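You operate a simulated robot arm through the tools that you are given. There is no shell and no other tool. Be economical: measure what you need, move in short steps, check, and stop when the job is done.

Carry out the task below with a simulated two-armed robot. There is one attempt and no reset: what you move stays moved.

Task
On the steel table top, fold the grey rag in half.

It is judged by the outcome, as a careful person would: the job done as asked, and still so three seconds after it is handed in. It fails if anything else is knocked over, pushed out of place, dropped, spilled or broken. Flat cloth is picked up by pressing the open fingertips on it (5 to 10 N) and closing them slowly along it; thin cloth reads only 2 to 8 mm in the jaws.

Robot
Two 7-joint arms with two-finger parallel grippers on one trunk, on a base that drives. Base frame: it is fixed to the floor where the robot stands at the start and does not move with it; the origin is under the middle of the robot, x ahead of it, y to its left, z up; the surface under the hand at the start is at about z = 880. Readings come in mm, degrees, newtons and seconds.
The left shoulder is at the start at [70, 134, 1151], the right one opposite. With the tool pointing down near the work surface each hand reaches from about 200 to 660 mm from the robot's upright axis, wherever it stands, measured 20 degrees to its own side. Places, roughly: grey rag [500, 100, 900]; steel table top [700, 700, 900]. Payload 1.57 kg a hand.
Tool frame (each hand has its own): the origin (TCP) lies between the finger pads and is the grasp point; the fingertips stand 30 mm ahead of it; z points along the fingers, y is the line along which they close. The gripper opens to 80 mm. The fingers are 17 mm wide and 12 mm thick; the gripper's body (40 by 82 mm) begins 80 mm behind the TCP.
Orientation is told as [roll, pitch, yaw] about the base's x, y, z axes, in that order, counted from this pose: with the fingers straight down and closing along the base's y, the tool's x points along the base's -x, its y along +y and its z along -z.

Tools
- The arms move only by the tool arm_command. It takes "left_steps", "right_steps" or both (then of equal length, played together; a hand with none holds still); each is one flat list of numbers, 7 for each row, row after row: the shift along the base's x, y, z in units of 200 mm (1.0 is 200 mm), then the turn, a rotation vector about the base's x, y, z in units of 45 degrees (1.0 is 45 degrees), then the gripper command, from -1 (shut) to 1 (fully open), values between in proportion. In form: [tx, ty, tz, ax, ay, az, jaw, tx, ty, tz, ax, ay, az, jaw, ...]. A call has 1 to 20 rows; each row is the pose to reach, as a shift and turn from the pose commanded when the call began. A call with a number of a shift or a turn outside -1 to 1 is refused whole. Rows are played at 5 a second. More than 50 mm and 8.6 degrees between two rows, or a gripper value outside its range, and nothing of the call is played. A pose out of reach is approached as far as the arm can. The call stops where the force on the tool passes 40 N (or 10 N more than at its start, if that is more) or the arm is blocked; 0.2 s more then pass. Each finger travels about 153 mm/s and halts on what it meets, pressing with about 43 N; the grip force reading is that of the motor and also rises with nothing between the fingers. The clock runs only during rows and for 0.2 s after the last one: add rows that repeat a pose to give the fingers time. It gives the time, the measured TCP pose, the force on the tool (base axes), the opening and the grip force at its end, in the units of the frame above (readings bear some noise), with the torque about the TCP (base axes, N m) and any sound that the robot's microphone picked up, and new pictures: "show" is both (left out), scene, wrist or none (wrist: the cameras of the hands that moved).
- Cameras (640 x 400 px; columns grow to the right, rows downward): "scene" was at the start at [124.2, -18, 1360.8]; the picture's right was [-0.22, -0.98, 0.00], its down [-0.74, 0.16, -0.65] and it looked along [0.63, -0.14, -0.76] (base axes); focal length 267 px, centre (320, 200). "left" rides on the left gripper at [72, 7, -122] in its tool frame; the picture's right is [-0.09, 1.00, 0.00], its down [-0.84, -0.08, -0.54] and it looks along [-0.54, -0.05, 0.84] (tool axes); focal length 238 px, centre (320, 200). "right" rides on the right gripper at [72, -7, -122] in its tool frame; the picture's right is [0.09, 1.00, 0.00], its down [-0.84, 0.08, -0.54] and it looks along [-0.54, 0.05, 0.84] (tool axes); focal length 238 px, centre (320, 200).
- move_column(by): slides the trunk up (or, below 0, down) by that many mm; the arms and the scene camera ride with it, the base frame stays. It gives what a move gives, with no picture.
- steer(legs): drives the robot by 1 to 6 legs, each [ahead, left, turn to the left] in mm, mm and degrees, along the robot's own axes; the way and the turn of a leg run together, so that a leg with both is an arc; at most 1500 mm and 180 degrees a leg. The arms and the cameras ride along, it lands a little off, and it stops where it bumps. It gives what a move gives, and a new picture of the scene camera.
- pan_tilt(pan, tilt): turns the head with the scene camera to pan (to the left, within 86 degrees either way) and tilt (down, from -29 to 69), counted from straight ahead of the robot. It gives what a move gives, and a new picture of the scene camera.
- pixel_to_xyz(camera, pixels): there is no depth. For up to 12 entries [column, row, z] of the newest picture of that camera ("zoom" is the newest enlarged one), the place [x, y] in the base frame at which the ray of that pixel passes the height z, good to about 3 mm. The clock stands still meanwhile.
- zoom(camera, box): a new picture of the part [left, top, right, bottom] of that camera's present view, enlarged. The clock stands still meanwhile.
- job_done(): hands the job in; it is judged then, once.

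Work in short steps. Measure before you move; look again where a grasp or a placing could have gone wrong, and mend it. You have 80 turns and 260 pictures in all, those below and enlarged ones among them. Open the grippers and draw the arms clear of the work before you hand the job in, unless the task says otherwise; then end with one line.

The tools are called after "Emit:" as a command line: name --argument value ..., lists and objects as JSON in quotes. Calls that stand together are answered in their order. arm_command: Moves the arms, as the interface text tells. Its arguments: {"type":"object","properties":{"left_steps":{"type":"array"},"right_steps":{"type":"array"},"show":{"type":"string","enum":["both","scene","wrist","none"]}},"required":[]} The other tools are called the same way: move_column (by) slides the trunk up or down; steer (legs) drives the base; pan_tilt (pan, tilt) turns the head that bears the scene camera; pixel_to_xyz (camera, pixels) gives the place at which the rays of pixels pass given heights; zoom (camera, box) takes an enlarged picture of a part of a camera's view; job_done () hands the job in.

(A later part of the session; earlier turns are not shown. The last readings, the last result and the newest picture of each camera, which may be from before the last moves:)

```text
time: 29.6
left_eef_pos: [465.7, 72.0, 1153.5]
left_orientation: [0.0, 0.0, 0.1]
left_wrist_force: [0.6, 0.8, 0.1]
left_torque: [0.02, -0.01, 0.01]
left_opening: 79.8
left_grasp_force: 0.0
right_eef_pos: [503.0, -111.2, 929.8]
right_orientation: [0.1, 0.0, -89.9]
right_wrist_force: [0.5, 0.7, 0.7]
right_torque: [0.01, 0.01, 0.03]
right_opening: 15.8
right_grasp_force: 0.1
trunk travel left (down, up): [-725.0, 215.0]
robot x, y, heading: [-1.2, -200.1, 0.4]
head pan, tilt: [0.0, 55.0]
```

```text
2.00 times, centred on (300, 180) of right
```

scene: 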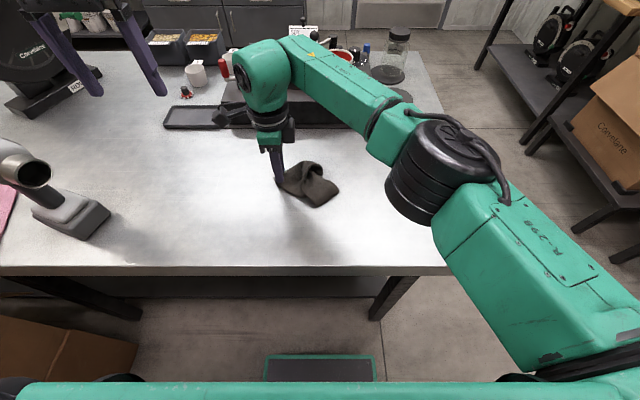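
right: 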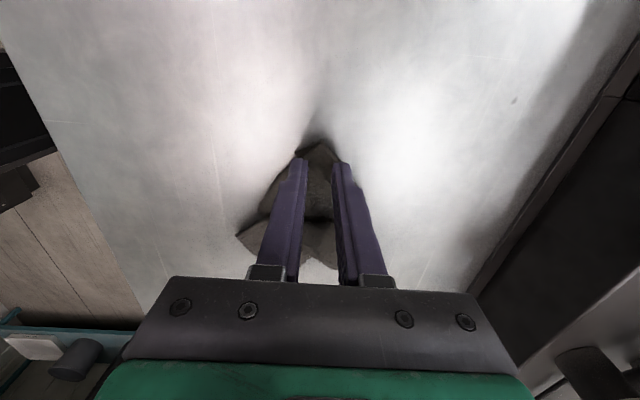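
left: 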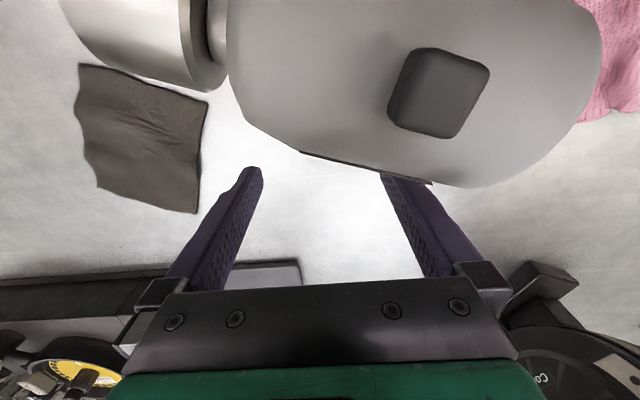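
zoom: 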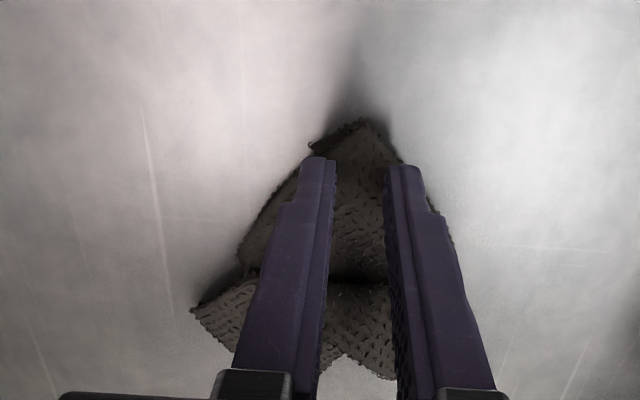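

The corner tip shows just ahead of the fingers. I lower onto it gently.

Emit:
arm_command --right_steps '[0, 0, -0.03, 0, 0, 0, -0.6, 0, 0, -0.05, 0, 0, 0, -0.6, 0, 0, -0.06, 0, 0, 0, -0.6, 0, 0, -0.07, 0, 0, 0, -0.6, 0, 0, -0.076, 0, 0, 0, -0.6, 0, 0, -0.076, 0, 0, 0, -0.6]' --show "none"

```text
time: 31.1
left_eef_pos: [465.5, 72.3, 1154.5]
left_orientation: [0.0, 0.0, 0.0]
left_wrist_force: [0.6, 0.4, -0.2]
left_torque: [-0.01, -0.03, 0.02]
left_opening: 79.8
left_grasp_force: 0.2
right_eef_pos: [502.7, -111.0, 916.1]
right_orientation: [0.1, 0.0, -90.0]
right_wrist_force: [1.1, 1.0, 6.8]
right_torque: [-0.02, -0.03, -0.02]
right_opening: 16.0
right_grasp_force: 0.0
trunk travel left (down, up): [-725.0, 215.0]
robot x, y, heading: [-0.6, -200.5, -0.0]
head pan, tilt: [0.0, 55.0]
```

There's 6.8 N at z 916, so I close slowly, then lift to hang the rag.

Emit:
arm_command --right_steps '[0, 0, 0, 0, 0, 0, -0.68, 0, 0, 0, 0, 0, 0, -0.75, 0, 0, 0, 0, 0, 0, -0.82, 0, 0, 0, 0, 0, 0, -0.9, 0, 0, 0, 0, 0, 0, -1, 0, 0, 0, 0, 0, 0, -1, 0, 0, 0, 0, 0, 0, -1, 0, 0, 0.1, 0, 0, 0, -1, 0, 0, 0.25, 0, 0, 0, -1, 0, 0, 0.45, 0, 0, 0, -1, 0, 0, 0.65, 0, 0, 0, -1, 0, 0, 0.85, 0, 0, 0, -1, 0, 0, 0.85, 0, 0, 0, -1]'

Emit:
zoom --camera "scene" --box '[200, 90, 360, 230]'

```text
time: 33.9
left_eef_pos: [465.9, 72.2, 1153.8]
left_orientation: [0.0, 0.1, 0.1]
left_wrist_force: [0.2, 0.4, 0.3]
left_torque: [0.03, -0.02, 0.0]
left_opening: 80.1
left_grasp_force: 0.0
right_eef_pos: [504.3, -113.4, 1084.5]
right_orientation: [0.0, -0.1, -89.9]
right_wrist_force: [-0.3, 0.6, 0.1]
right_torque: [0.01, 0.03, -0.03]
right_opening: 2.2
right_grasp_force: 23.9
trunk travel left (down, up): [-725.0, 215.0]
robot x, y, heading: [1.0, -197.7, 0.2]
head pan, tilt: [0.0, 55.0]
```

scene: 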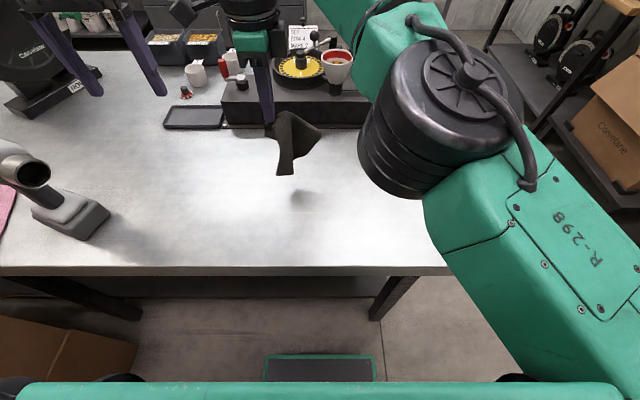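
right: 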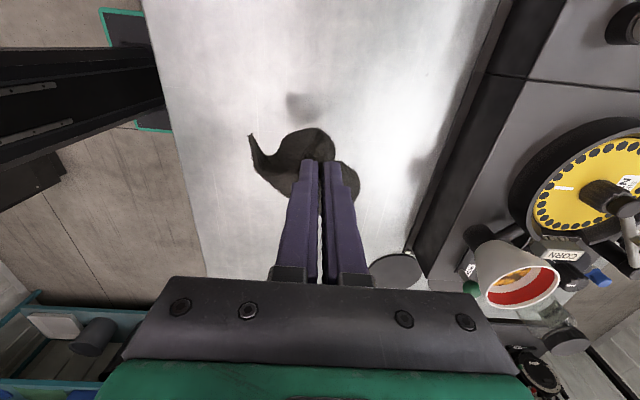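

```text
2.86 times, centred on (280, 160) of scene
```

zoom: 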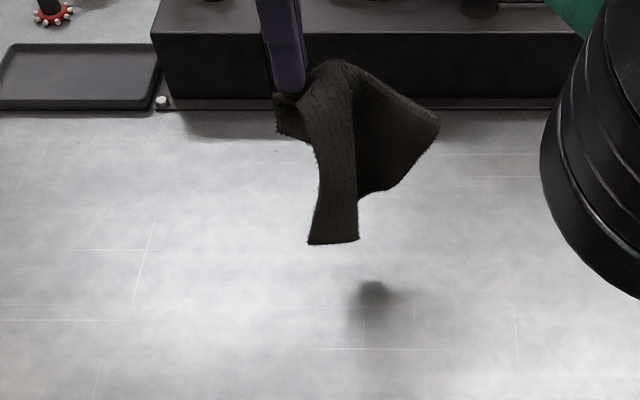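

The rag now hangs from its corner with two tails. I lower it slowly while moving left so that it trails out flat toward the right.

Emit:
arm_command --right_steps '[-0.05, -0.05, -0.15, 0, 0, 0, -1, -0.1, -0.1, -0.3, 0, 0, 0, -1, -0.1, -0.1, -0.4, 0, 0, 0, -1, -0.1, -0.08, -0.48, 0, 0, 0, -1, -0.1, -0.02, -0.54, 0, 0, 0, -1, -0.1, 0.06, -0.59, 0, 0, 0, -1, -0.1, 0.14, -0.64, 0, 0, 0, -1, -0.1, 0.22, -0.68, 0, 0, 0, -1, -0.1, 0.3, -0.72, 0, 0, 0, -1, -0.1, 0.38, -0.76, 0, 0, 0, -1, -0.1, 0.46, -0.8, 0, 0, 0, -1, -0.1, 0.54, -0.83, 0, 0, 0, -1, -0.1, 0.62, -0.83, 0, 0, 0, -1]'

Emit:
zoom --camera "scene" --box '[180, 110, 360, 240]'

```text
time: 36.6
left_eef_pos: [467.1, 71.2, 1154.7]
left_orientation: [0.0, 0.0, 0.2]
left_wrist_force: [0.7, 0.7, -0.2]
left_torque: [-0.01, 0.0, 0.01]
left_opening: 80.1
left_grasp_force: 0.1
right_eef_pos: [466.4, -47.5, 922.5]
right_orientation: [0.0, 0.1, -89.8]
right_wrist_force: [0.2, 0.3, 1.1]
right_torque: [-0.01, -0.02, 0.04]
right_opening: 2.5
right_grasp_force: 23.7
right hand out of reach, approached as far as the arm can: row 9, 10, 11, 12, 13
trunk travel left (down, up): [-725.0, 215.0]
robot x, y, heading: [-0.2, -195.2, -0.1]
head pan, tilt: [0.0, 55.0]
```

scene: 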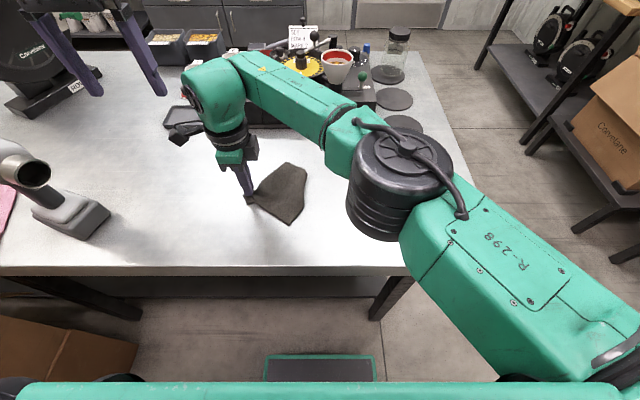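
right: 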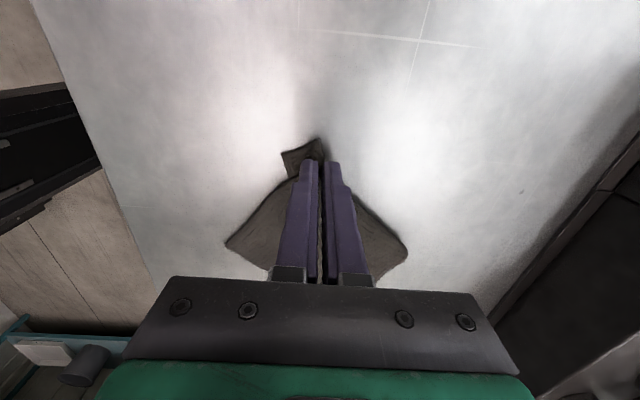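

```text
3.08 times, centred on (270, 175) of scene
```

zoom: 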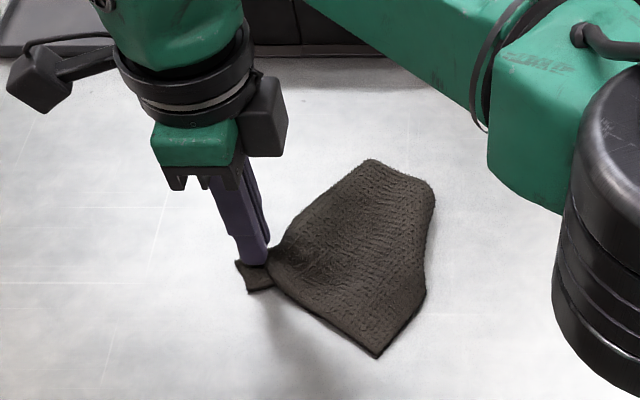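

The rag is laid out nearly flat this time. I release, back up, and look.

Emit:
arm_command --right_steps '[0, 0, -0.01, 0, 0, 0, -0.8, 0, 0, -0.01, 0, 0, 0, -0.6, 0, 0, 0.05, 0, 0, 0, -0.6, 0, 0, 0.2, 0, 0, 0, -0.6, 0, -0.1, 0.4, 0, 0, 0, -0.6, 0, -0.3, 0.6, 0, 0, 0, -0.6, 0, -0.5, 0.7, 0, 0, 0, -0.5, 0, -0.5, 0.7, 0, 0, 0, -0.35]'

Emit:
zoom --camera "scene" --box '[210, 130, 350, 240]'

Emit:
zoom --camera "right" --box '[160, 0, 400, 200]'

```text
refused: row 6 steps farther than a row can; nothing moved
```

```text
3.64 times, centred on (280, 185) of scene
```

zoom: 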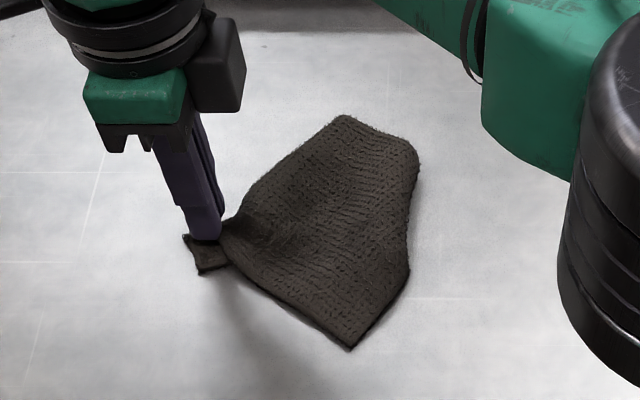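

```text
2.00 times, centred on (280, 100) of right
```

zoom: 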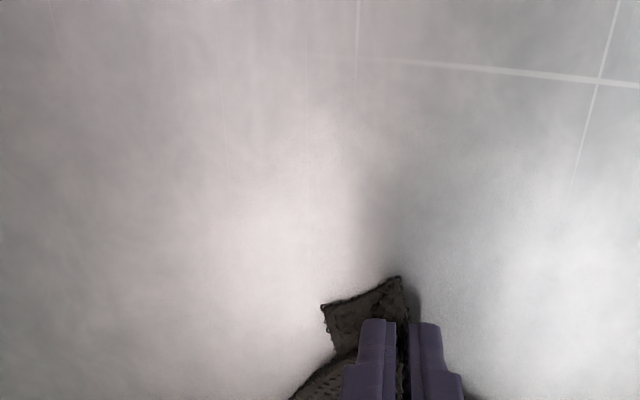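

One row's step was too long. I resend the release with shorter steps.

Emit:
arm_command --right_steps '[0, 0, -0.01, 0, 0, 0, -0.8, 0, 0, -0.01, 0, 0, 0, -0.6, 0, 0, 0.05, 0, 0, 0, -0.6, 0, 0, 0.2, 0, 0, 0, -0.6, 0, -0.1, 0.35, 0, 0, 0, -0.6, 0, -0.25, 0.5, 0, 0, 0, -0.6, 0, -0.4, 0.65, 0, 0, 0, -0.5, 0, -0.5, 0.7, 0, 0, 0, -0.35]'

Emit:
zoom --camera "scene" --box '[210, 130, 350, 240]'

Emit:
zoom --camera "right" --box '[160, 0, 400, 200]'

```text
time: 38.5
left_eef_pos: [465.7, 71.4, 1153.9]
left_orientation: [0.0, 0.3, 0.2]
left_wrist_force: [0.5, -0.1, -0.3]
left_torque: [0.01, -0.03, -0.04]
left_opening: 80.0
left_grasp_force: 0.0
right_eef_pos: [465.7, -150.5, 1061.1]
right_orientation: [0.0, 0.1, -89.9]
right_wrist_force: [0.5, -1.1, 1.1]
right_torque: [0.02, -0.01, 0.0]
right_opening: 25.8
right_grasp_force: 0.0
trunk travel left (down, up): [-725.0, 215.0]
robot x, y, heading: [0.5, -197.5, -0.3]
head pan, tilt: [0.0, 55.0]
```

scene: 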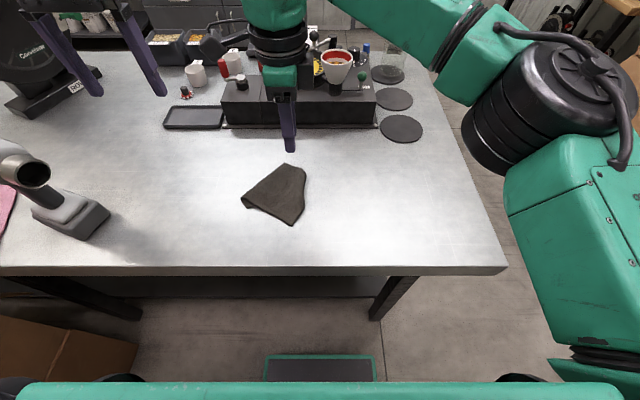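
right: 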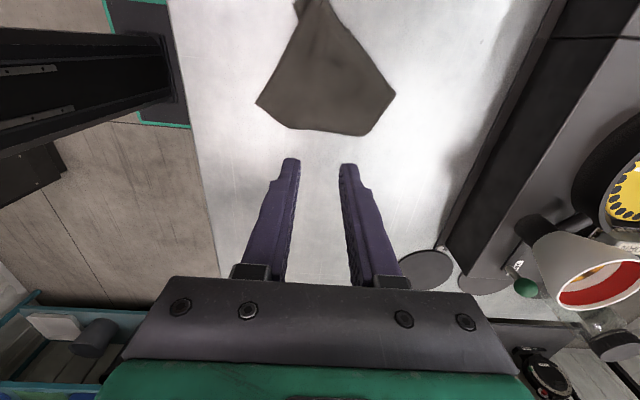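

```text
3.64 times, centred on (280, 185) of scene
```

zoom: 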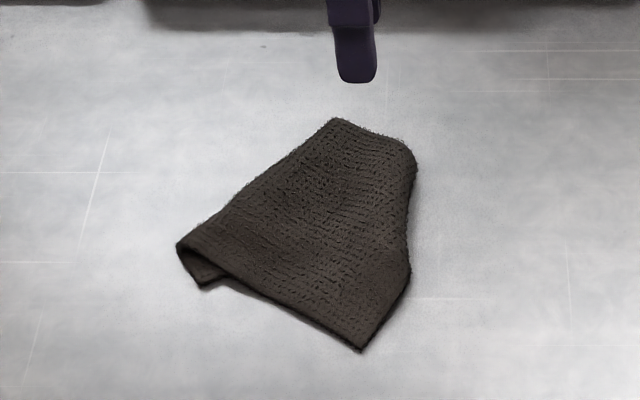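

```text
2.00 times, centred on (280, 100) of right
```

zoom: 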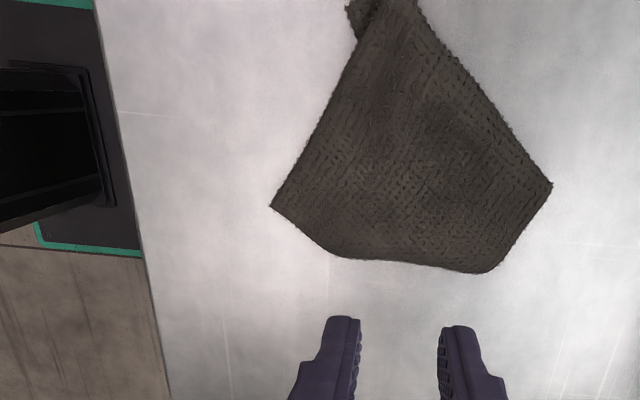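

I measure the visible outline: left (178,245), near (362,350), right side (408,270)–(415,160), far (335,118), small tucked bit at (200,285).

Emit:
pixel_to_xyz --camera "right" --pixels '[[256, 103, 884], [286, 128, 884], [364, 136, 884], [396, 93, 884], [295, 5, 884]]'

Emit:
zoom --camera "scene" --box '[230, 155, 320, 235]'

Emit:
pixel_to_xyz --camera "scene" --pixels '[[249, 197.4, 884], [299, 226, 884], [312, 204, 884], [314, 174, 884], [292, 162, 884], [255, 208, 882]]'

```text
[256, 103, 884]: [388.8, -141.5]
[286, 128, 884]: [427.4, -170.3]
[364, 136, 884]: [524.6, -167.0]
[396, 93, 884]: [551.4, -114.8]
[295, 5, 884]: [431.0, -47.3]
```

```text
5.00 times, centred on (275, 195) of scene
```

zoom: 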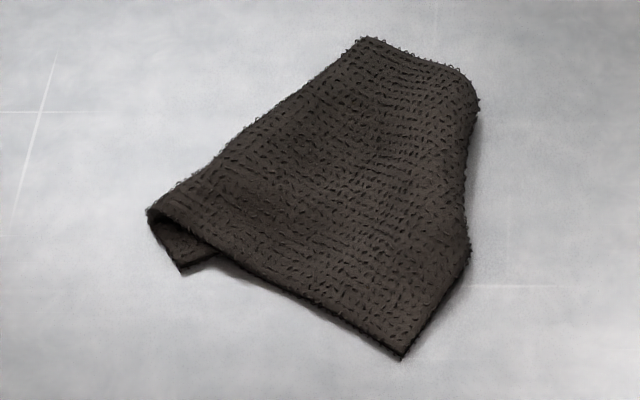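

```text
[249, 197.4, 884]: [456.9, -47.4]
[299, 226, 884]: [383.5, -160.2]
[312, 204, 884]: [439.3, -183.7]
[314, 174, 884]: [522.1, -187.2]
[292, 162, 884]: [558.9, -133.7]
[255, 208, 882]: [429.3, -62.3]
```

The rag is open except that its right corner is tucked under by about 60–85 mm and the left tip by about 20 mm. I'll re-hang it from its clean far corner near (551,−115) and lay it out again with a longer trailing drag. First I rotate the hand to yaw ≈ +10°.

Emit:
arm_command --right_steps '[0.02, 0.01, 0, 0, 0, 0.18, -0.5, 0.04, 0.02, 0, 0, 0, 0.36, -0.5, 0.06, 0.03, 0, 0, 0, 0.54, -0.5, 0.08, 0.04, 0, 0, 0, 0.72, -0.5, 0.1, 0.05, 0, 0, 0, 0.9, -0.5, 0.1, 0.05, 0, 0, 0, 1.0, -0.5]' --show "none"

Emit:
arm_command --right_steps '[0.02, 0.01, -0.05, 0, 0, 0.18, -0.6, 0.04, 0.02, -0.1, 0, 0, 0.36, -0.6, 0.06, 0.03, -0.15, 0, 0, 0.54, -0.6, 0.1, 0.05, -0.2, 0, 0, 0.72, -0.6, 0.15, 0.07, -0.3, 0, 0, 0.9, -0.6, 0.225, 0.105, -0.4, 0, 0, 1.0, -0.6, 0.225, 0.105, -0.45, 0, 0, 1.0, -0.6]'

```text
time: 39.9
left_eef_pos: [466.5, 72.2, 1153.1]
left_orientation: [0.0, 0.0, 0.1]
left_wrist_force: [-0.2, -0.6, -1.0]
left_torque: [-0.02, -0.03, -0.03]
left_opening: 80.1
left_grasp_force: 0.0
right_eef_pos: [485.6, -138.6, 1060.1]
right_orientation: [0.0, -0.1, -44.8]
right_wrist_force: [0.0, 1.2, 0.5]
right_torque: [-0.01, -0.01, 0.0]
right_opening: 19.9
right_grasp_force: 0.1
trunk travel left (down, up): [-725.0, 215.0]
robot x, y, heading: [-1.1, -198.4, 0.1]
head pan, tilt: [0.0, 55.0]
```

```text
time: 41.5
left_eef_pos: [465.4, 71.8, 1154.2]
left_orientation: [0.0, 0.0, 0.1]
left_wrist_force: [-0.4, -0.7, -0.7]
left_torque: [-0.02, 0.02, -0.02]
left_opening: 80.0
left_grasp_force: 0.0
right_eef_pos: [531.0, -120.7, 972.5]
right_orientation: [0.3, 0.0, 0.3]
right_wrist_force: [-0.2, -0.4, 0.2]
right_torque: [0.0, 0.02, 0.02]
right_opening: 16.0
right_grasp_force: 0.1
trunk travel left (down, up): [-725.0, 215.0]
robot x, y, heading: [3.1, -196.3, 0.1]
head pan, tilt: [0.0, 55.0]
```

scene: 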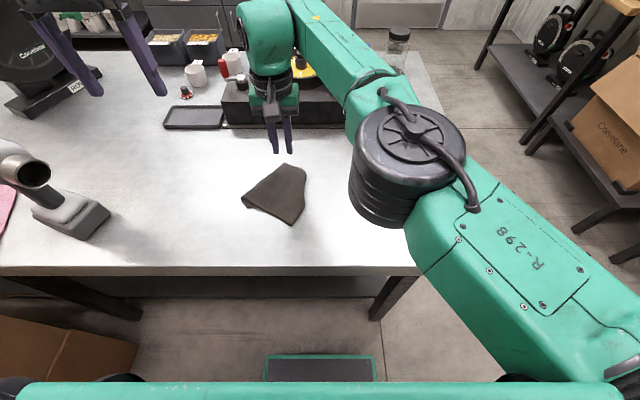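
right: 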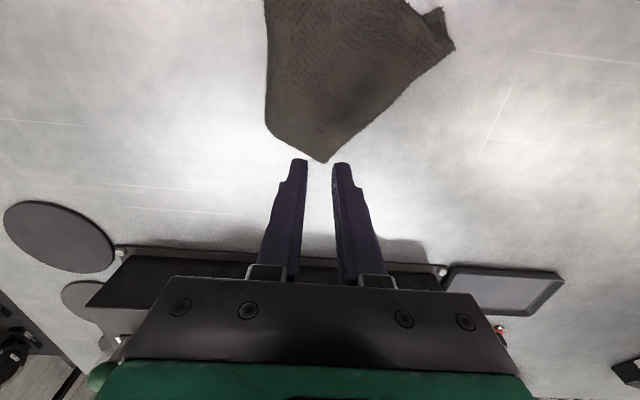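

Wrist view: the far corner is at (327,162), with sides running to (265,118) and (455,45). I locate these precisely.

Emit:
pixel_to_xyz --camera "right" --pixels '[[327, 162, 884], [265, 115, 884], [455, 45, 884], [268, 10, 884], [443, 10, 882]]'

Emit:
zoom --camera "right" --box '[230, 0, 470, 180]'

```text
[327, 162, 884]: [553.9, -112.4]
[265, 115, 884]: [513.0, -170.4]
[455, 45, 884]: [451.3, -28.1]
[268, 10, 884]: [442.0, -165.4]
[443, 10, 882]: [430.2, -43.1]
```

```text
2.22 times, centred on (350, 90) of right
```

zoom: 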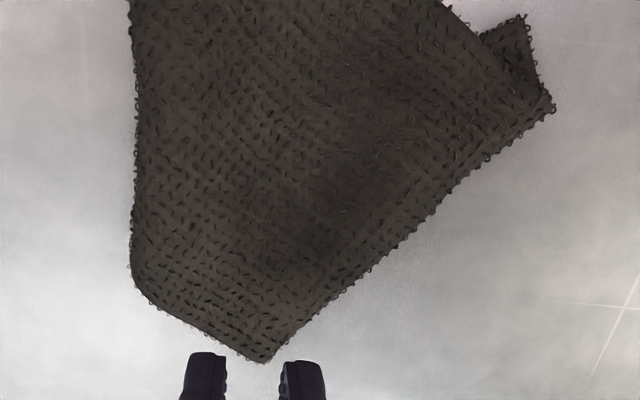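

The corner is at (554,−112). I move over a point about 20 mm inside it, at (534,−115), and lower to contact.

Emit:
arm_command --right_steps '[0.01, 0.028, -0.1, 0, 0, 0.1, -0.6, 0.01, 0.028, -0.2, 0, 0, 0.2, -0.6, 0.01, 0.028, -0.25, 0, 0, 0.2, -0.6, 0.01, 0.028, -0.27, 0, 0, 0.2, -0.6, 0.01, 0.028, -0.285, 0, 0, 0.2, -0.6, 0.01, 0.028, -0.293, 0, 0, 0.2, -0.6, 0.01, 0.028, -0.298, 0, 0, 0.2, -0.6]' --show "none"

```text
time: 43.0
left_eef_pos: [464.5, 72.4, 1155.2]
left_orientation: [-0.1, 0.0, 0.1]
left_wrist_force: [0.6, 0.9, 0.8]
left_torque: [0.01, 0.03, -0.01]
left_opening: 80.1
left_grasp_force: 0.0
right_eef_pos: [526.9, -115.1, 914.6]
right_orientation: [0.1, -0.3, 9.1]
right_wrist_force: [2.8, -0.4, 16.3]
right_torque: [0.09, -0.04, -0.03]
right_opening: 15.8
right_grasp_force: 0.0
right hand out of reach, approached as far as the arm can: row 1, 2, 3, 4, 5, 6, 7
trunk travel left (down, up): [-725.0, 215.0]
robot x, y, heading: [-4.0, -196.2, 0.1]
head pan, tilt: [0.0, 55.0]
```

The hand is 27 mm inside the corner, which is fine, but 16 N is too hard. I ease up 1.5 mm and close slowly.

Emit:
arm_command --right_steps '[0, 0, 0.008, 0, 0, 0, -0.6, 0, 0, 0.008, 0, 0, 0, -0.7, 0, 0, 0.008, 0, 0, 0, -0.77, 0, 0, 0.008, 0, 0, 0, -0.84, 0, 0, 0.008, 0, 0, 0, -0.92, 0, 0, 0.008, 0, 0, 0, -1, 0, 0, 0.008, 0, 0, 0, -1, 0, 0, 0.008, 0, 0, 0, -1]'

```text
time: 44.9
left_eef_pos: [464.0, 73.5, 1155.8]
left_orientation: [0.0, -0.1, 0.2]
left_wrist_force: [-0.7, -0.5, -0.3]
left_torque: [-0.01, -0.01, -0.03]
left_opening: 80.1
left_grasp_force: 0.2
right_eef_pos: [525.4, -114.5, 916.4]
right_orientation: [0.1, -0.1, 9.1]
right_wrist_force: [-1.0, 0.1, 8.1]
right_torque: [-0.01, 0.11, 0.02]
right_opening: 0.0
right_grasp_force: 21.5
trunk travel left (down, up): [-725.0, 215.0]
robot x, y, heading: [0.1, -200.7, 0.2]
head pan, tilt: [0.0, 55.0]
```

scene: 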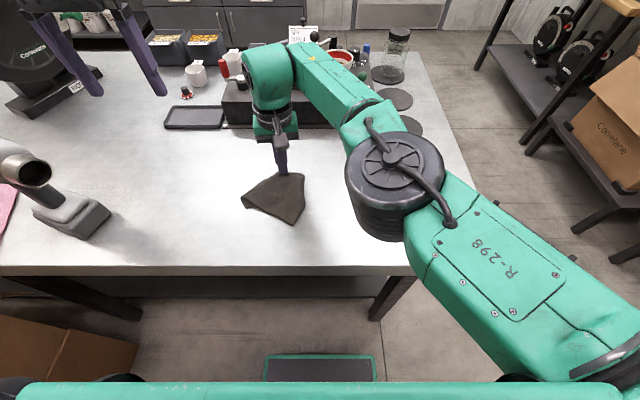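
right: 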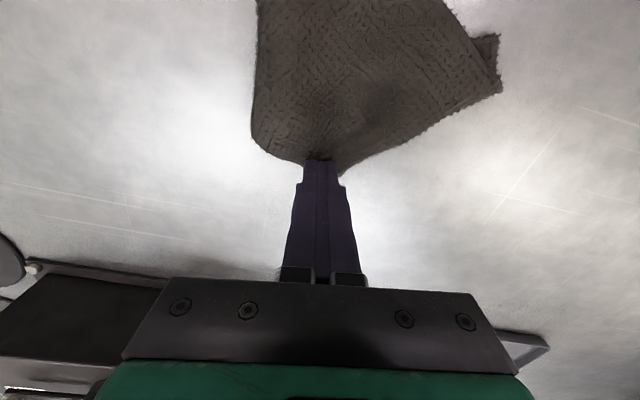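

Opening 0.0 means the pinch slipped. I rise a little, open to 24 mm, press again and retry.

Emit:
arm_command --right_steps '[0, 0, 0.05, 0, 0, 0, -0.7, -0.02, 0, 0.05, 0, 0, 0, -0.4, -0.02, 0, 0.02, 0, 0, 0, -0.4, -0.02, 0, 0, 0, 0, 0, -0.4, -0.02, 0, -0.006, 0, 0, 0, -0.4, -0.02, 0, -0.006, 0, 0, 0, -0.4]' --show "wrist"

```text
time: 46.2
left_eef_pos: [464.5, 72.6, 1154.7]
left_orientation: [0.0, 0.0, 0.1]
left_wrist_force: [0.3, -0.5, -0.2]
left_torque: [0.03, 0.0, 0.01]
left_opening: 79.9
left_grasp_force: 0.0
right_eef_pos: [523.1, -114.2, 914.4]
right_orientation: [0.1, -0.2, 9.1]
right_wrist_force: [2.3, 0.3, 12.5]
right_torque: [0.14, -0.01, -0.04]
right_opening: 24.1
right_grasp_force: 0.0
trunk travel left (down, up): [-725.0, 215.0]
robot x, y, heading: [1.6, -202.7, 0.1]
head pan, tilt: [0.0, 55.0]
```

right: 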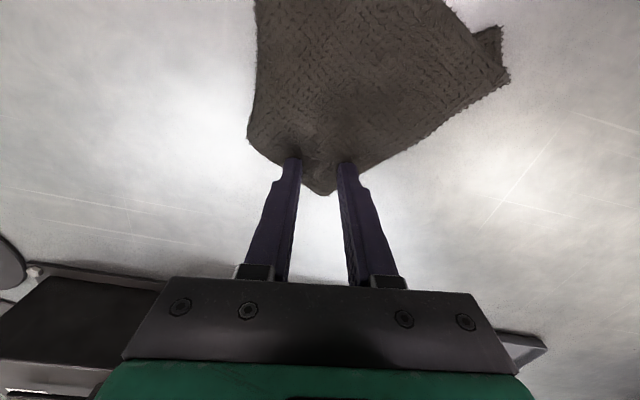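

The corner now lies between the fingers with both tips on cloth. I close slowly.

Emit:
arm_command --right_steps '[0, 0, 0.002, 0, 0, 0, -0.46, 0, 0, 0.002, 0, 0, 0, -0.52, 0, 0, 0.002, 0, 0, 0, -0.58, 0, 0, 0.002, 0, 0, 0, -0.64, 0, 0, 0.002, 0, 0, 0, -0.7, 0, 0, 0.002, 0, 0, 0, -0.76, 0, 0, 0.002, 0, 0, 0, -0.82, 0, 0, 0.002, 0, 0, 0, -0.88, 0, 0, 0.002, 0, 0, 0, -0.94, 0, 0, 0.002, 0, 0, 0, -1, 0, 0, 0.002, 0, 0, 0, -1, 0, 0, 0.002, 0, 0, 0, -1]' --show "wrist"

```text
time: 48.9
left_eef_pos: [465.0, 72.1, 1155.0]
left_orientation: [-0.1, 0.0, 0.0]
left_wrist_force: [1.0, -0.5, -0.2]
left_torque: [0.02, 0.02, -0.04]
left_opening: 80.0
left_grasp_force: 0.0
right_eef_pos: [521.9, -115.4, 915.9]
right_orientation: [0.1, -0.1, 9.0]
right_wrist_force: [-0.5, 0.7, 12.1]
right_torque: [0.04, 0.06, -0.03]
right_opening: 0.0
right_grasp_force: 21.0
trunk travel left (down, up): [-725.0, 215.0]
robot x, y, heading: [0.0, -198.6, 0.3]
head pan, tilt: [0.0, 55.0]
```

right: 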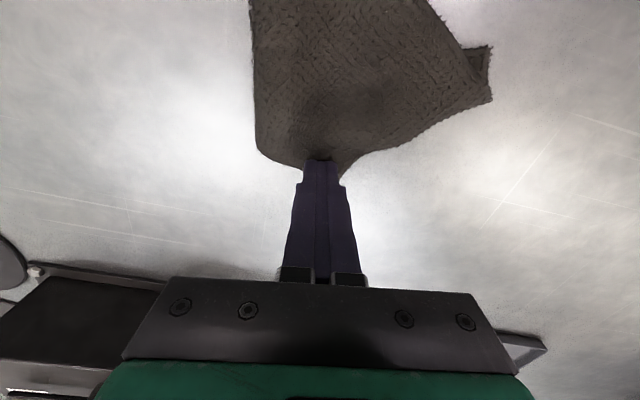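

It reads 0.0 again, though the cloth looks drawn toward the fingers. I lift 40 mm to see whether it holds.

Emit:
arm_command --right_steps '[0, 0, 0.05, 0, 0, 0, -1, 0, 0, 0.12, 0, 0, 0, -1, 0, 0, 0.2, 0, 0, 0, -1]'

```text
time: 49.6
left_eef_pos: [465.0, 72.9, 1153.7]
left_orientation: [-0.1, 0.1, 0.1]
left_wrist_force: [-0.2, 0.2, -0.6]
left_torque: [0.02, -0.01, 0.02]
left_opening: 79.9
left_grasp_force: 0.0
right_eef_pos: [522.9, -113.9, 955.4]
right_orientation: [0.1, 0.0, 9.1]
right_wrist_force: [0.3, 0.0, 1.3]
right_torque: [0.02, -0.01, 0.0]
right_opening: 0.0
right_grasp_force: 21.2
trunk travel left (down, up): [-725.0, 215.0]
robot x, y, heading: [-2.2, -198.9, 0.1]
head pan, tilt: [0.0, 55.0]
```

scene: 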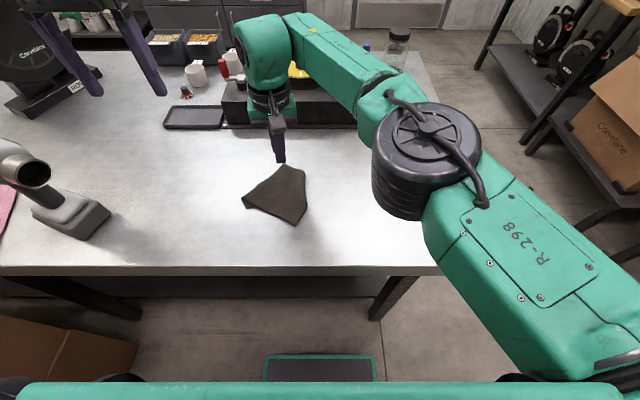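
right: 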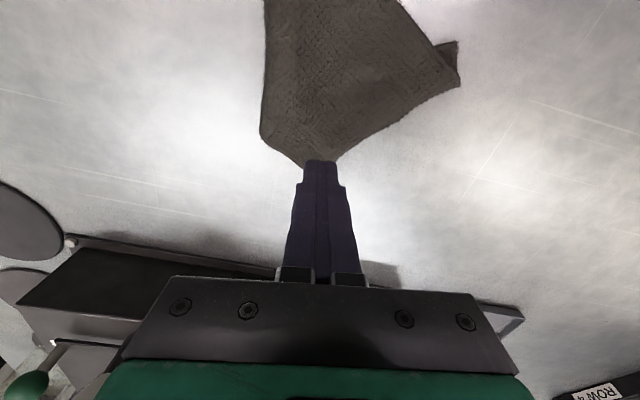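

It isn't held: the narrow opening made too small a ridge. I retry about 40 mm inside the corner with a 36 mm opening.

Emit:
arm_command --right_steps '[-0.03, -0.02, 0, 0, 0, 0, -0.5, -0.065, -0.03, 0, 0, 0, 0, -0.1, -0.065, -0.03, -0.1, 0, 0, 0, -0.1, -0.065, -0.03, -0.17, 0, 0, 0, -0.1, -0.065, -0.03, -0.195, 0, 0, 0, -0.1, -0.065, -0.03, -0.207, 0, 0, 0, -0.1, -0.065, -0.03, -0.207, 0, 0, 0, -0.1]' --show "wrist"

```text
time: 51.2
left_eef_pos: [464.1, 71.5, 1154.0]
left_orientation: [0.0, -0.1, 0.1]
left_wrist_force: [-0.6, 0.9, 0.2]
left_torque: [0.01, 0.0, 0.02]
left_opening: 80.2
left_grasp_force: 0.0
right_eef_pos: [509.9, -120.3, 916.2]
right_orientation: [0.2, -0.2, 9.1]
right_wrist_force: [3.8, 0.0, 18.6]
right_torque: [0.18, -0.1, -0.02]
right_opening: 35.8
right_grasp_force: 0.0
trunk travel left (down, up): [-725.0, 215.0]
robot x, y, heading: [0.3, -197.9, -0.3]
head pan, tilt: [0.0, 55.0]
```

right: 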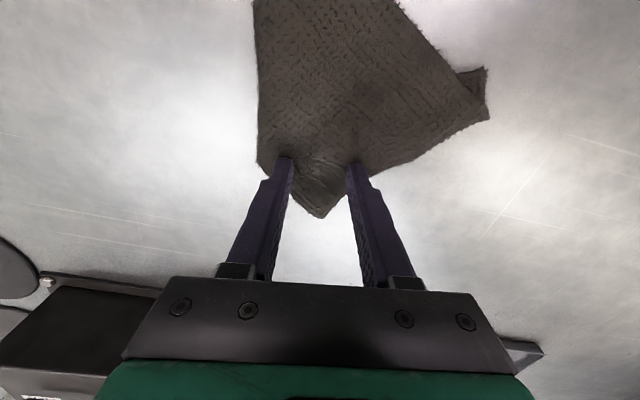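

Both tips are on the cloth at 18.6 N. I ease by 1.4 mm and close slowly.

Emit:
arm_command --right_steps '[0, 0, 0.007, 0, 0, 0, -0.1, 0, 0, 0.007, 0, 0, 0, -0.18, 0, 0, 0.007, 0, 0, 0, -0.26, 0, 0, 0.007, 0, 0, 0, -0.34, 0, 0, 0.007, 0, 0, 0, -0.42, 0, 0, 0.007, 0, 0, 0, -0.5, 0, 0, 0.007, 0, 0, 0, -0.58, 0, 0, 0.007, 0, 0, 0, -0.66, 0, 0, 0.007, 0, 0, 0, -0.74, 0, 0, 0.007, 0, 0, 0, -0.82, 0, 0, 0.007, 0, 0, 0, -0.9, 0, 0, 0.007, 0, 0, 0, -1, 0, 0, 0.007, 0, 0, 0, -1, 0, 0, 0.007, 0, 0, 0, -1]' --show "wrist"

```text
time: 54.2
left_eef_pos: [464.2, 72.6, 1155.1]
left_orientation: [0.0, -0.1, 0.1]
left_wrist_force: [0.4, 0.1, 0.1]
left_torque: [-0.01, -0.01, -0.02]
left_opening: 79.7
left_grasp_force: 0.0
right_eef_pos: [509.7, -119.5, 915.8]
right_orientation: [0.2, 0.0, 9.1]
right_wrist_force: [0.1, 0.1, 13.5]
right_torque: [0.06, -0.01, -0.01]
right_opening: 5.0
right_grasp_force: 25.3
trunk travel left (down, up): [-725.0, 215.0]
robot x, y, heading: [-1.7, -199.4, 0.2]
head pan, tilt: [0.0, 55.0]
```

right: 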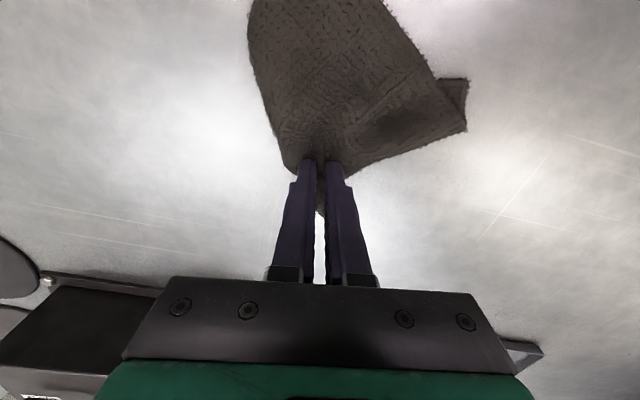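

5.0 mm is gripped this time. I lift the rag clear.

Emit:
arm_command --right_steps '[-0.05, -0.02, 0.15, 0, 0, 0, -1, -0.1, -0.04, 0.35, 0, 0, 0, -1, -0.15, -0.06, 0.55, 0, 0, 0, -1, -0.2, -0.08, 0.75, 0, 0, 0, -1, -0.25, -0.1, 0.95, 0, 0, 0, -1, -0.25, -0.1, 0.95, 0, 0, 0, -1]'

Emit:
zoom --camera "scene" --box '[200, 90, 380, 230]'

```text
time: 55.6
left_eef_pos: [466.7, 72.6, 1153.3]
left_orientation: [0.0, 0.1, 0.1]
left_wrist_force: [0.5, 0.0, -0.5]
left_torque: [0.01, 0.03, -0.02]
left_opening: 80.0
left_grasp_force: 0.1
right_eef_pos: [460.2, -141.6, 1104.2]
right_orientation: [0.1, 0.0, 9.1]
right_wrist_force: [-0.3, 0.2, 0.1]
right_torque: [0.0, 0.01, 0.0]
right_opening: 4.3
right_grasp_force: 24.3
trunk travel left (down, up): [-725.0, 215.0]
robot x, y, heading: [-0.5, -201.1, 0.1]
head pan, tilt: [0.0, 55.0]
```

scene: 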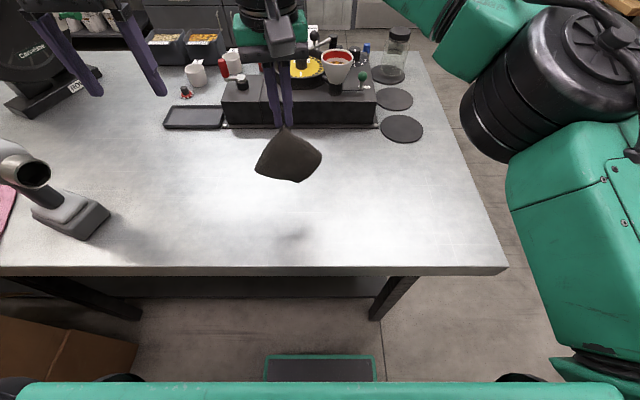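
right: 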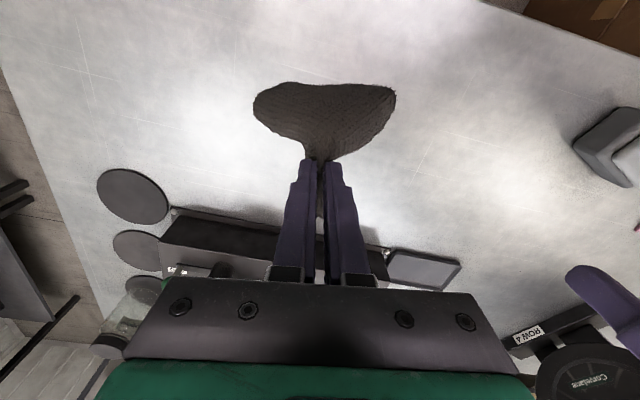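

```text
2.86 times, centred on (290, 160) of scene
```

zoom: 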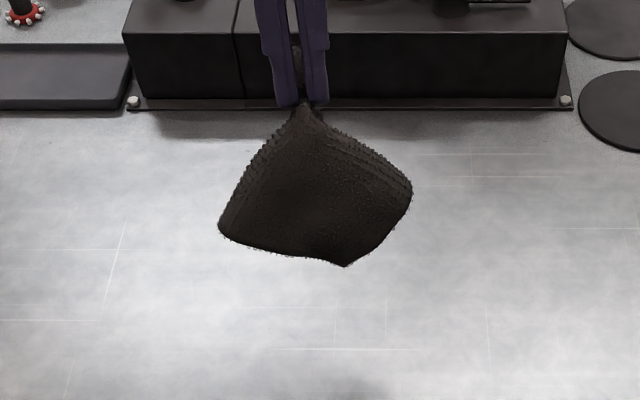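

The rag now hangs well opened toward the robot. I start near me and lower while moving away, so that it trails out flat.

Emit:
arm_command --right_steps '[-0.12, 0, -0.12, 0, 0, 0, -1, -0.25, 0, -0.25, 0, 0, 0, -1, -0.29, 0, -0.37, 0, 0, 0, -1, -0.24, 0, -0.42, 0, 0, 0, -1, -0.19, 0, -0.47, 0, 0, 0, -1, -0.14, 0, -0.52, 0, 0, 0, -1, -0.09, 0, -0.57, 0, 0, 0, -1, -0.04, 0, -0.62, 0, 0, 0, -1, 0.01, 0, -0.67, 0, 0, 0, -1, 0.06, 0, -0.72, 0, 0, 0, -1, 0.11, 0, -0.77, 0, 0, 0, -1, 0.16, 0, -0.82, 0, 0, 0, -1, 0.21, 0, -0.87, 0, 0, 0, -1, 0.26, 0, -0.91, 0, 0, 0, -1, 0.28, 0, -0.92, 0, 0, 0, -1]'

Emit:
zoom --camera "scene" --box '[200, 110, 380, 250]'

```text
time: 58.9
left_eef_pos: [465.8, 73.1, 1153.6]
left_orientation: [-0.1, 0.0, 0.1]
left_wrist_force: [0.3, -0.1, 0.1]
left_torque: [0.0, 0.0, -0.01]
left_opening: 79.7
left_grasp_force: 0.0
right_eef_pos: [516.5, -140.7, 920.8]
right_orientation: [0.1, 0.1, 9.1]
right_wrist_force: [-1.0, 0.4, 1.5]
right_torque: [-0.01, 0.03, -0.03]
right_opening: 4.5
right_grasp_force: 24.9
trunk travel left (down, up): [-725.0, 215.0]
robot x, y, heading: [-1.9, -197.9, 0.2]
head pan, tilt: [0.0, 55.0]
```

scene: 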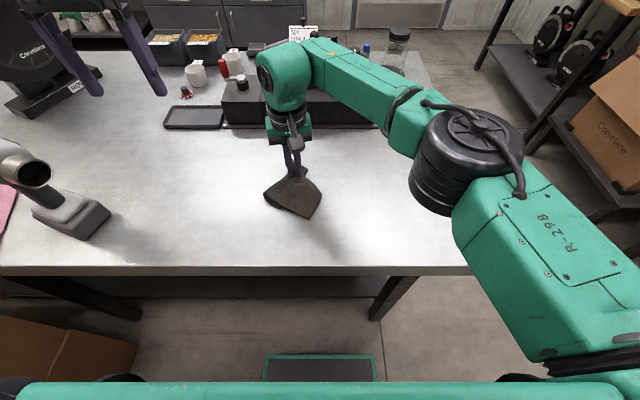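
right: 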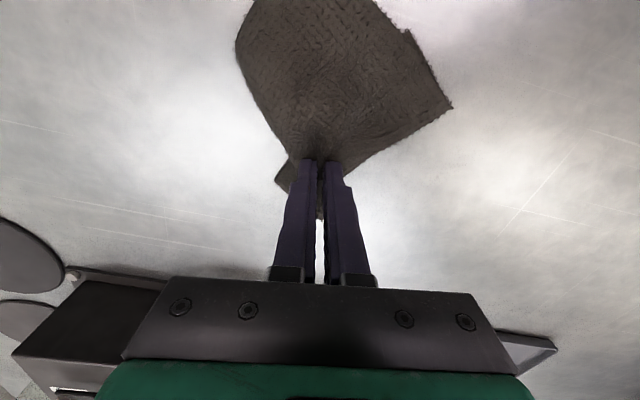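

```text
2.86 times, centred on (290, 180) of scene
```

zoom: 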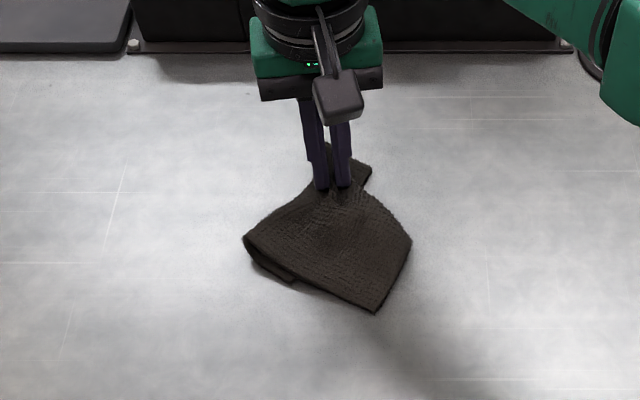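

One corner is still tucked beneath; its tip peeks out on the far right at wrist pixel (285,178). I release, rise and look.

Emit:
arm_command --right_steps '[0, 0, -0.005, 0, 0, 0, -0.8, 0, 0, -0.005, 0, 0, 0, -0.4, 0, 0, 0.05, 0, 0, 0, -0.2, 0, 0, 0.2, 0, 0, 0, -0.2, 0, 0, 0.4, 0, 0, 0, -0.2, -0.02, 0, 0.55, 0, 0, 0, -0.2, -0.02, 0, 0.55, 0, 0, 0, -0.2]'

Emit:
zoom --camera "scene" --box '[230, 140, 350, 240]'

Emit:
zoom --camera "right" --box '[220, 0, 440, 200]'

```text
time: 60.5
left_eef_pos: [466.4, 72.6, 1152.3]
left_orientation: [0.0, 0.1, 0.1]
left_wrist_force: [0.6, 0.4, 0.2]
left_torque: [0.01, -0.01, -0.02]
left_opening: 79.9
left_grasp_force: 0.0
right_eef_pos: [512.1, -141.6, 1031.7]
right_orientation: [0.0, -0.1, 9.0]
right_wrist_force: [-0.3, 0.0, 0.1]
right_torque: [0.01, 0.01, 0.02]
right_opening: 32.2
right_grasp_force: 0.2
trunk travel left (down, up): [-725.0, 215.0]
robot x, y, heading: [-2.1, -197.3, 0.2]
head pan, tilt: [0.0, 55.0]
```

scene: 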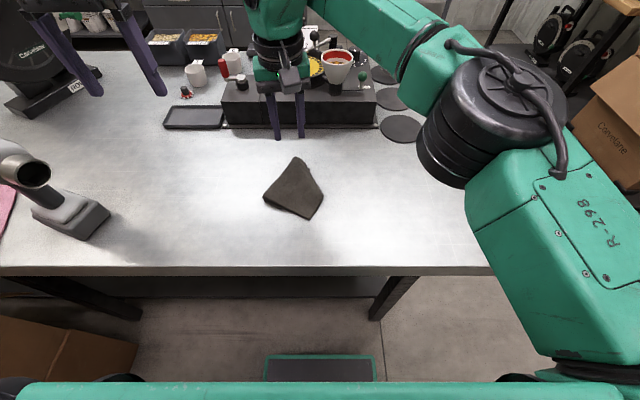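
right: 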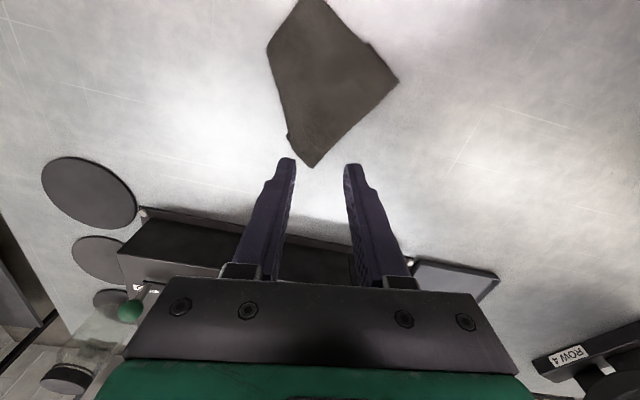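

```text
4.00 times, centred on (290, 190) of scene
```

zoom: 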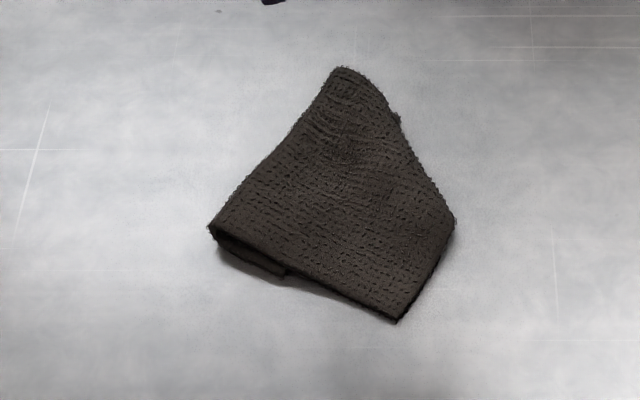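

```text
2.00 times, centred on (330, 100) of right
```

zoom: 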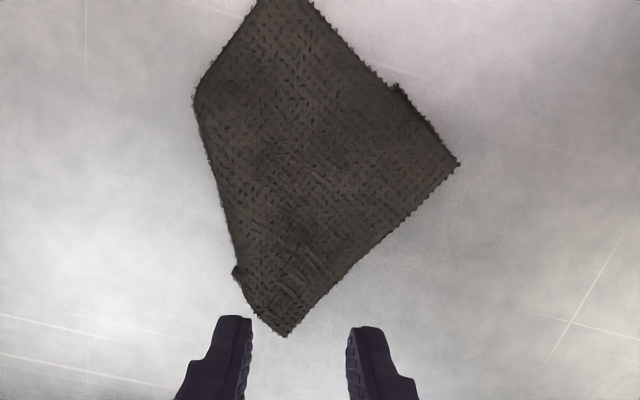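

The crease along the right contour, (288,137)–(267,45) in the wrist view, hides the tucked corner. I'll pinch the crease itself, lift it so the flap drops free, and set it down moving left so the flap trails outward. First I measure the crease.

Emit:
pixel_to_xyz --camera "right" --pixels '[[287, 137, 885], [277, 90, 887], [267, 45, 885], [312, 167, 883], [399, 81, 885], [298, 0, 883]]'

```text
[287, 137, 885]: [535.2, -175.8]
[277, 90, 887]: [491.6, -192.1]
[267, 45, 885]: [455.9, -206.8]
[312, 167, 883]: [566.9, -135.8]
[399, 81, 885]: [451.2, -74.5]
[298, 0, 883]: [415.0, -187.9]
```

The crease midpoint is (495,−191). I move to straddle it with the inner finger on the cloth and the outer one just beyond the crease, and press lightly.

Emit:
arm_command --right_steps '[-0.05, -0.1, -0.15, 0, 0, 0.09, 0, -0.1, -0.21, -0.3, 0, 0, 0.18, 0, -0.1, -0.21, -0.45, 0, 0, 0.18, 0, -0.1, -0.21, -0.53, 0, 0, 0.18, 0, -0.1, -0.21, -0.56, 0, 0, 0.18, 0, -0.1, -0.21, -0.575, 0, 0, 0.18, 0, -0.1, -0.21, -0.575, 0, 0, 0.18, 0]'

Emit:
zoom --camera "right" --box '[220, 80, 420, 240]'

```text
time: 62.0
left_eef_pos: [465.2, 72.0, 1152.6]
left_orientation: [0.1, 0.1, 0.1]
left_wrist_force: [-0.9, 0.6, 0.4]
left_torque: [0.0, 0.02, 0.01]
left_opening: 80.2
left_grasp_force: 0.0
right_eef_pos: [491.2, -183.8, 915.5]
right_orientation: [0.1, -0.1, 17.2]
right_wrist_force: [1.9, 0.7, 4.5]
right_torque: [0.11, -0.02, -0.06]
right_opening: 39.8
right_grasp_force: 0.0
trunk travel left (down, up): [-725.0, 215.0]
robot x, y, heading: [2.4, -195.5, 0.1]
head pan, tilt: [0.0, 55.0]
```

scene: 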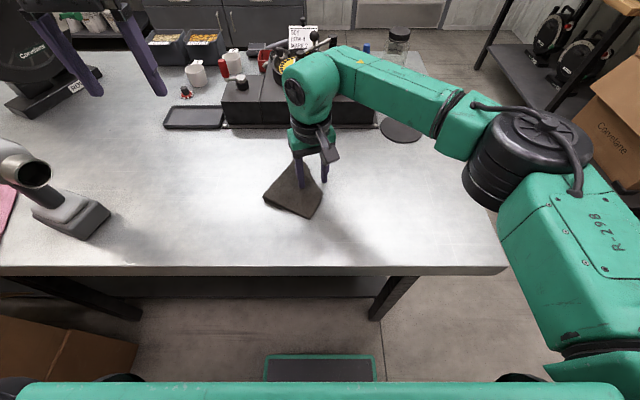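
right: 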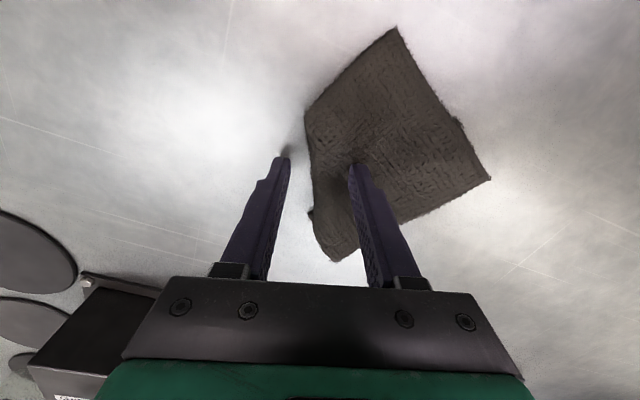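

```text
2.50 times, centred on (320, 160) of right
```

zoom: 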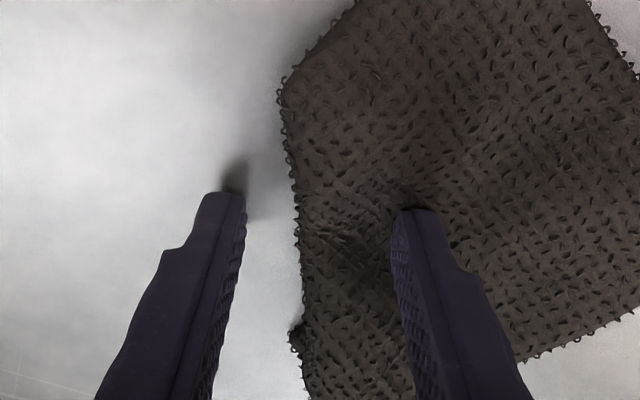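

The fingers straddle the crease just as planned, with 4.5 N on the inner finger. I close slowly.

Emit:
arm_command --right_steps '[0, 0, -0.003, 0, 0, 0, -0.1, 0, 0, -0.003, 0, 0, 0, -0.2, 0, 0, -0.003, 0, 0, 0, -0.3, 0, 0, -0.003, 0, 0, 0, -0.4, 0, 0, -0.003, 0, 0, 0, -0.5, 0, 0, -0.003, 0, 0, 0, -0.6, 0, 0, -0.003, 0, 0, 0, -0.7, 0, 0, -0.003, 0, 0, 0, -0.8, 0, 0, -0.003, 0, 0, 0, -0.9, 0, 0, -0.003, 0, 0, 0, -1, 0, 0, -0.003, 0, 0, 0, -1, 0, 0, -0.003, 0, 0, 0, -1]' --show "none"

Emit:
zoom --camera "right" --box '[220, 80, 420, 240]'

```text
time: 64.7
left_eef_pos: [463.5, 72.8, 1153.7]
left_orientation: [-0.1, 0.0, 0.1]
left_wrist_force: [-0.5, -1.4, 0.5]
left_torque: [0.01, -0.04, -0.02]
left_opening: 80.1
left_grasp_force: 0.1
right_eef_pos: [491.5, -183.9, 914.8]
right_orientation: [0.0, -0.2, 17.3]
right_wrist_force: [-0.6, 0.3, 7.0]
right_torque: [0.12, 0.08, -0.03]
right_opening: 4.2
right_grasp_force: 24.6
trunk travel left (down, up): [-725.0, 215.0]
robot x, y, heading: [3.4, -201.9, 0.1]
head pan, tilt: [0.0, 55.0]
```

```text
2.50 times, centred on (320, 160) of right
```

zoom: 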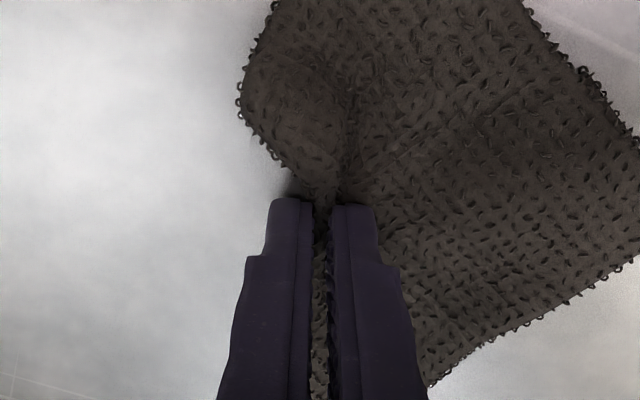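

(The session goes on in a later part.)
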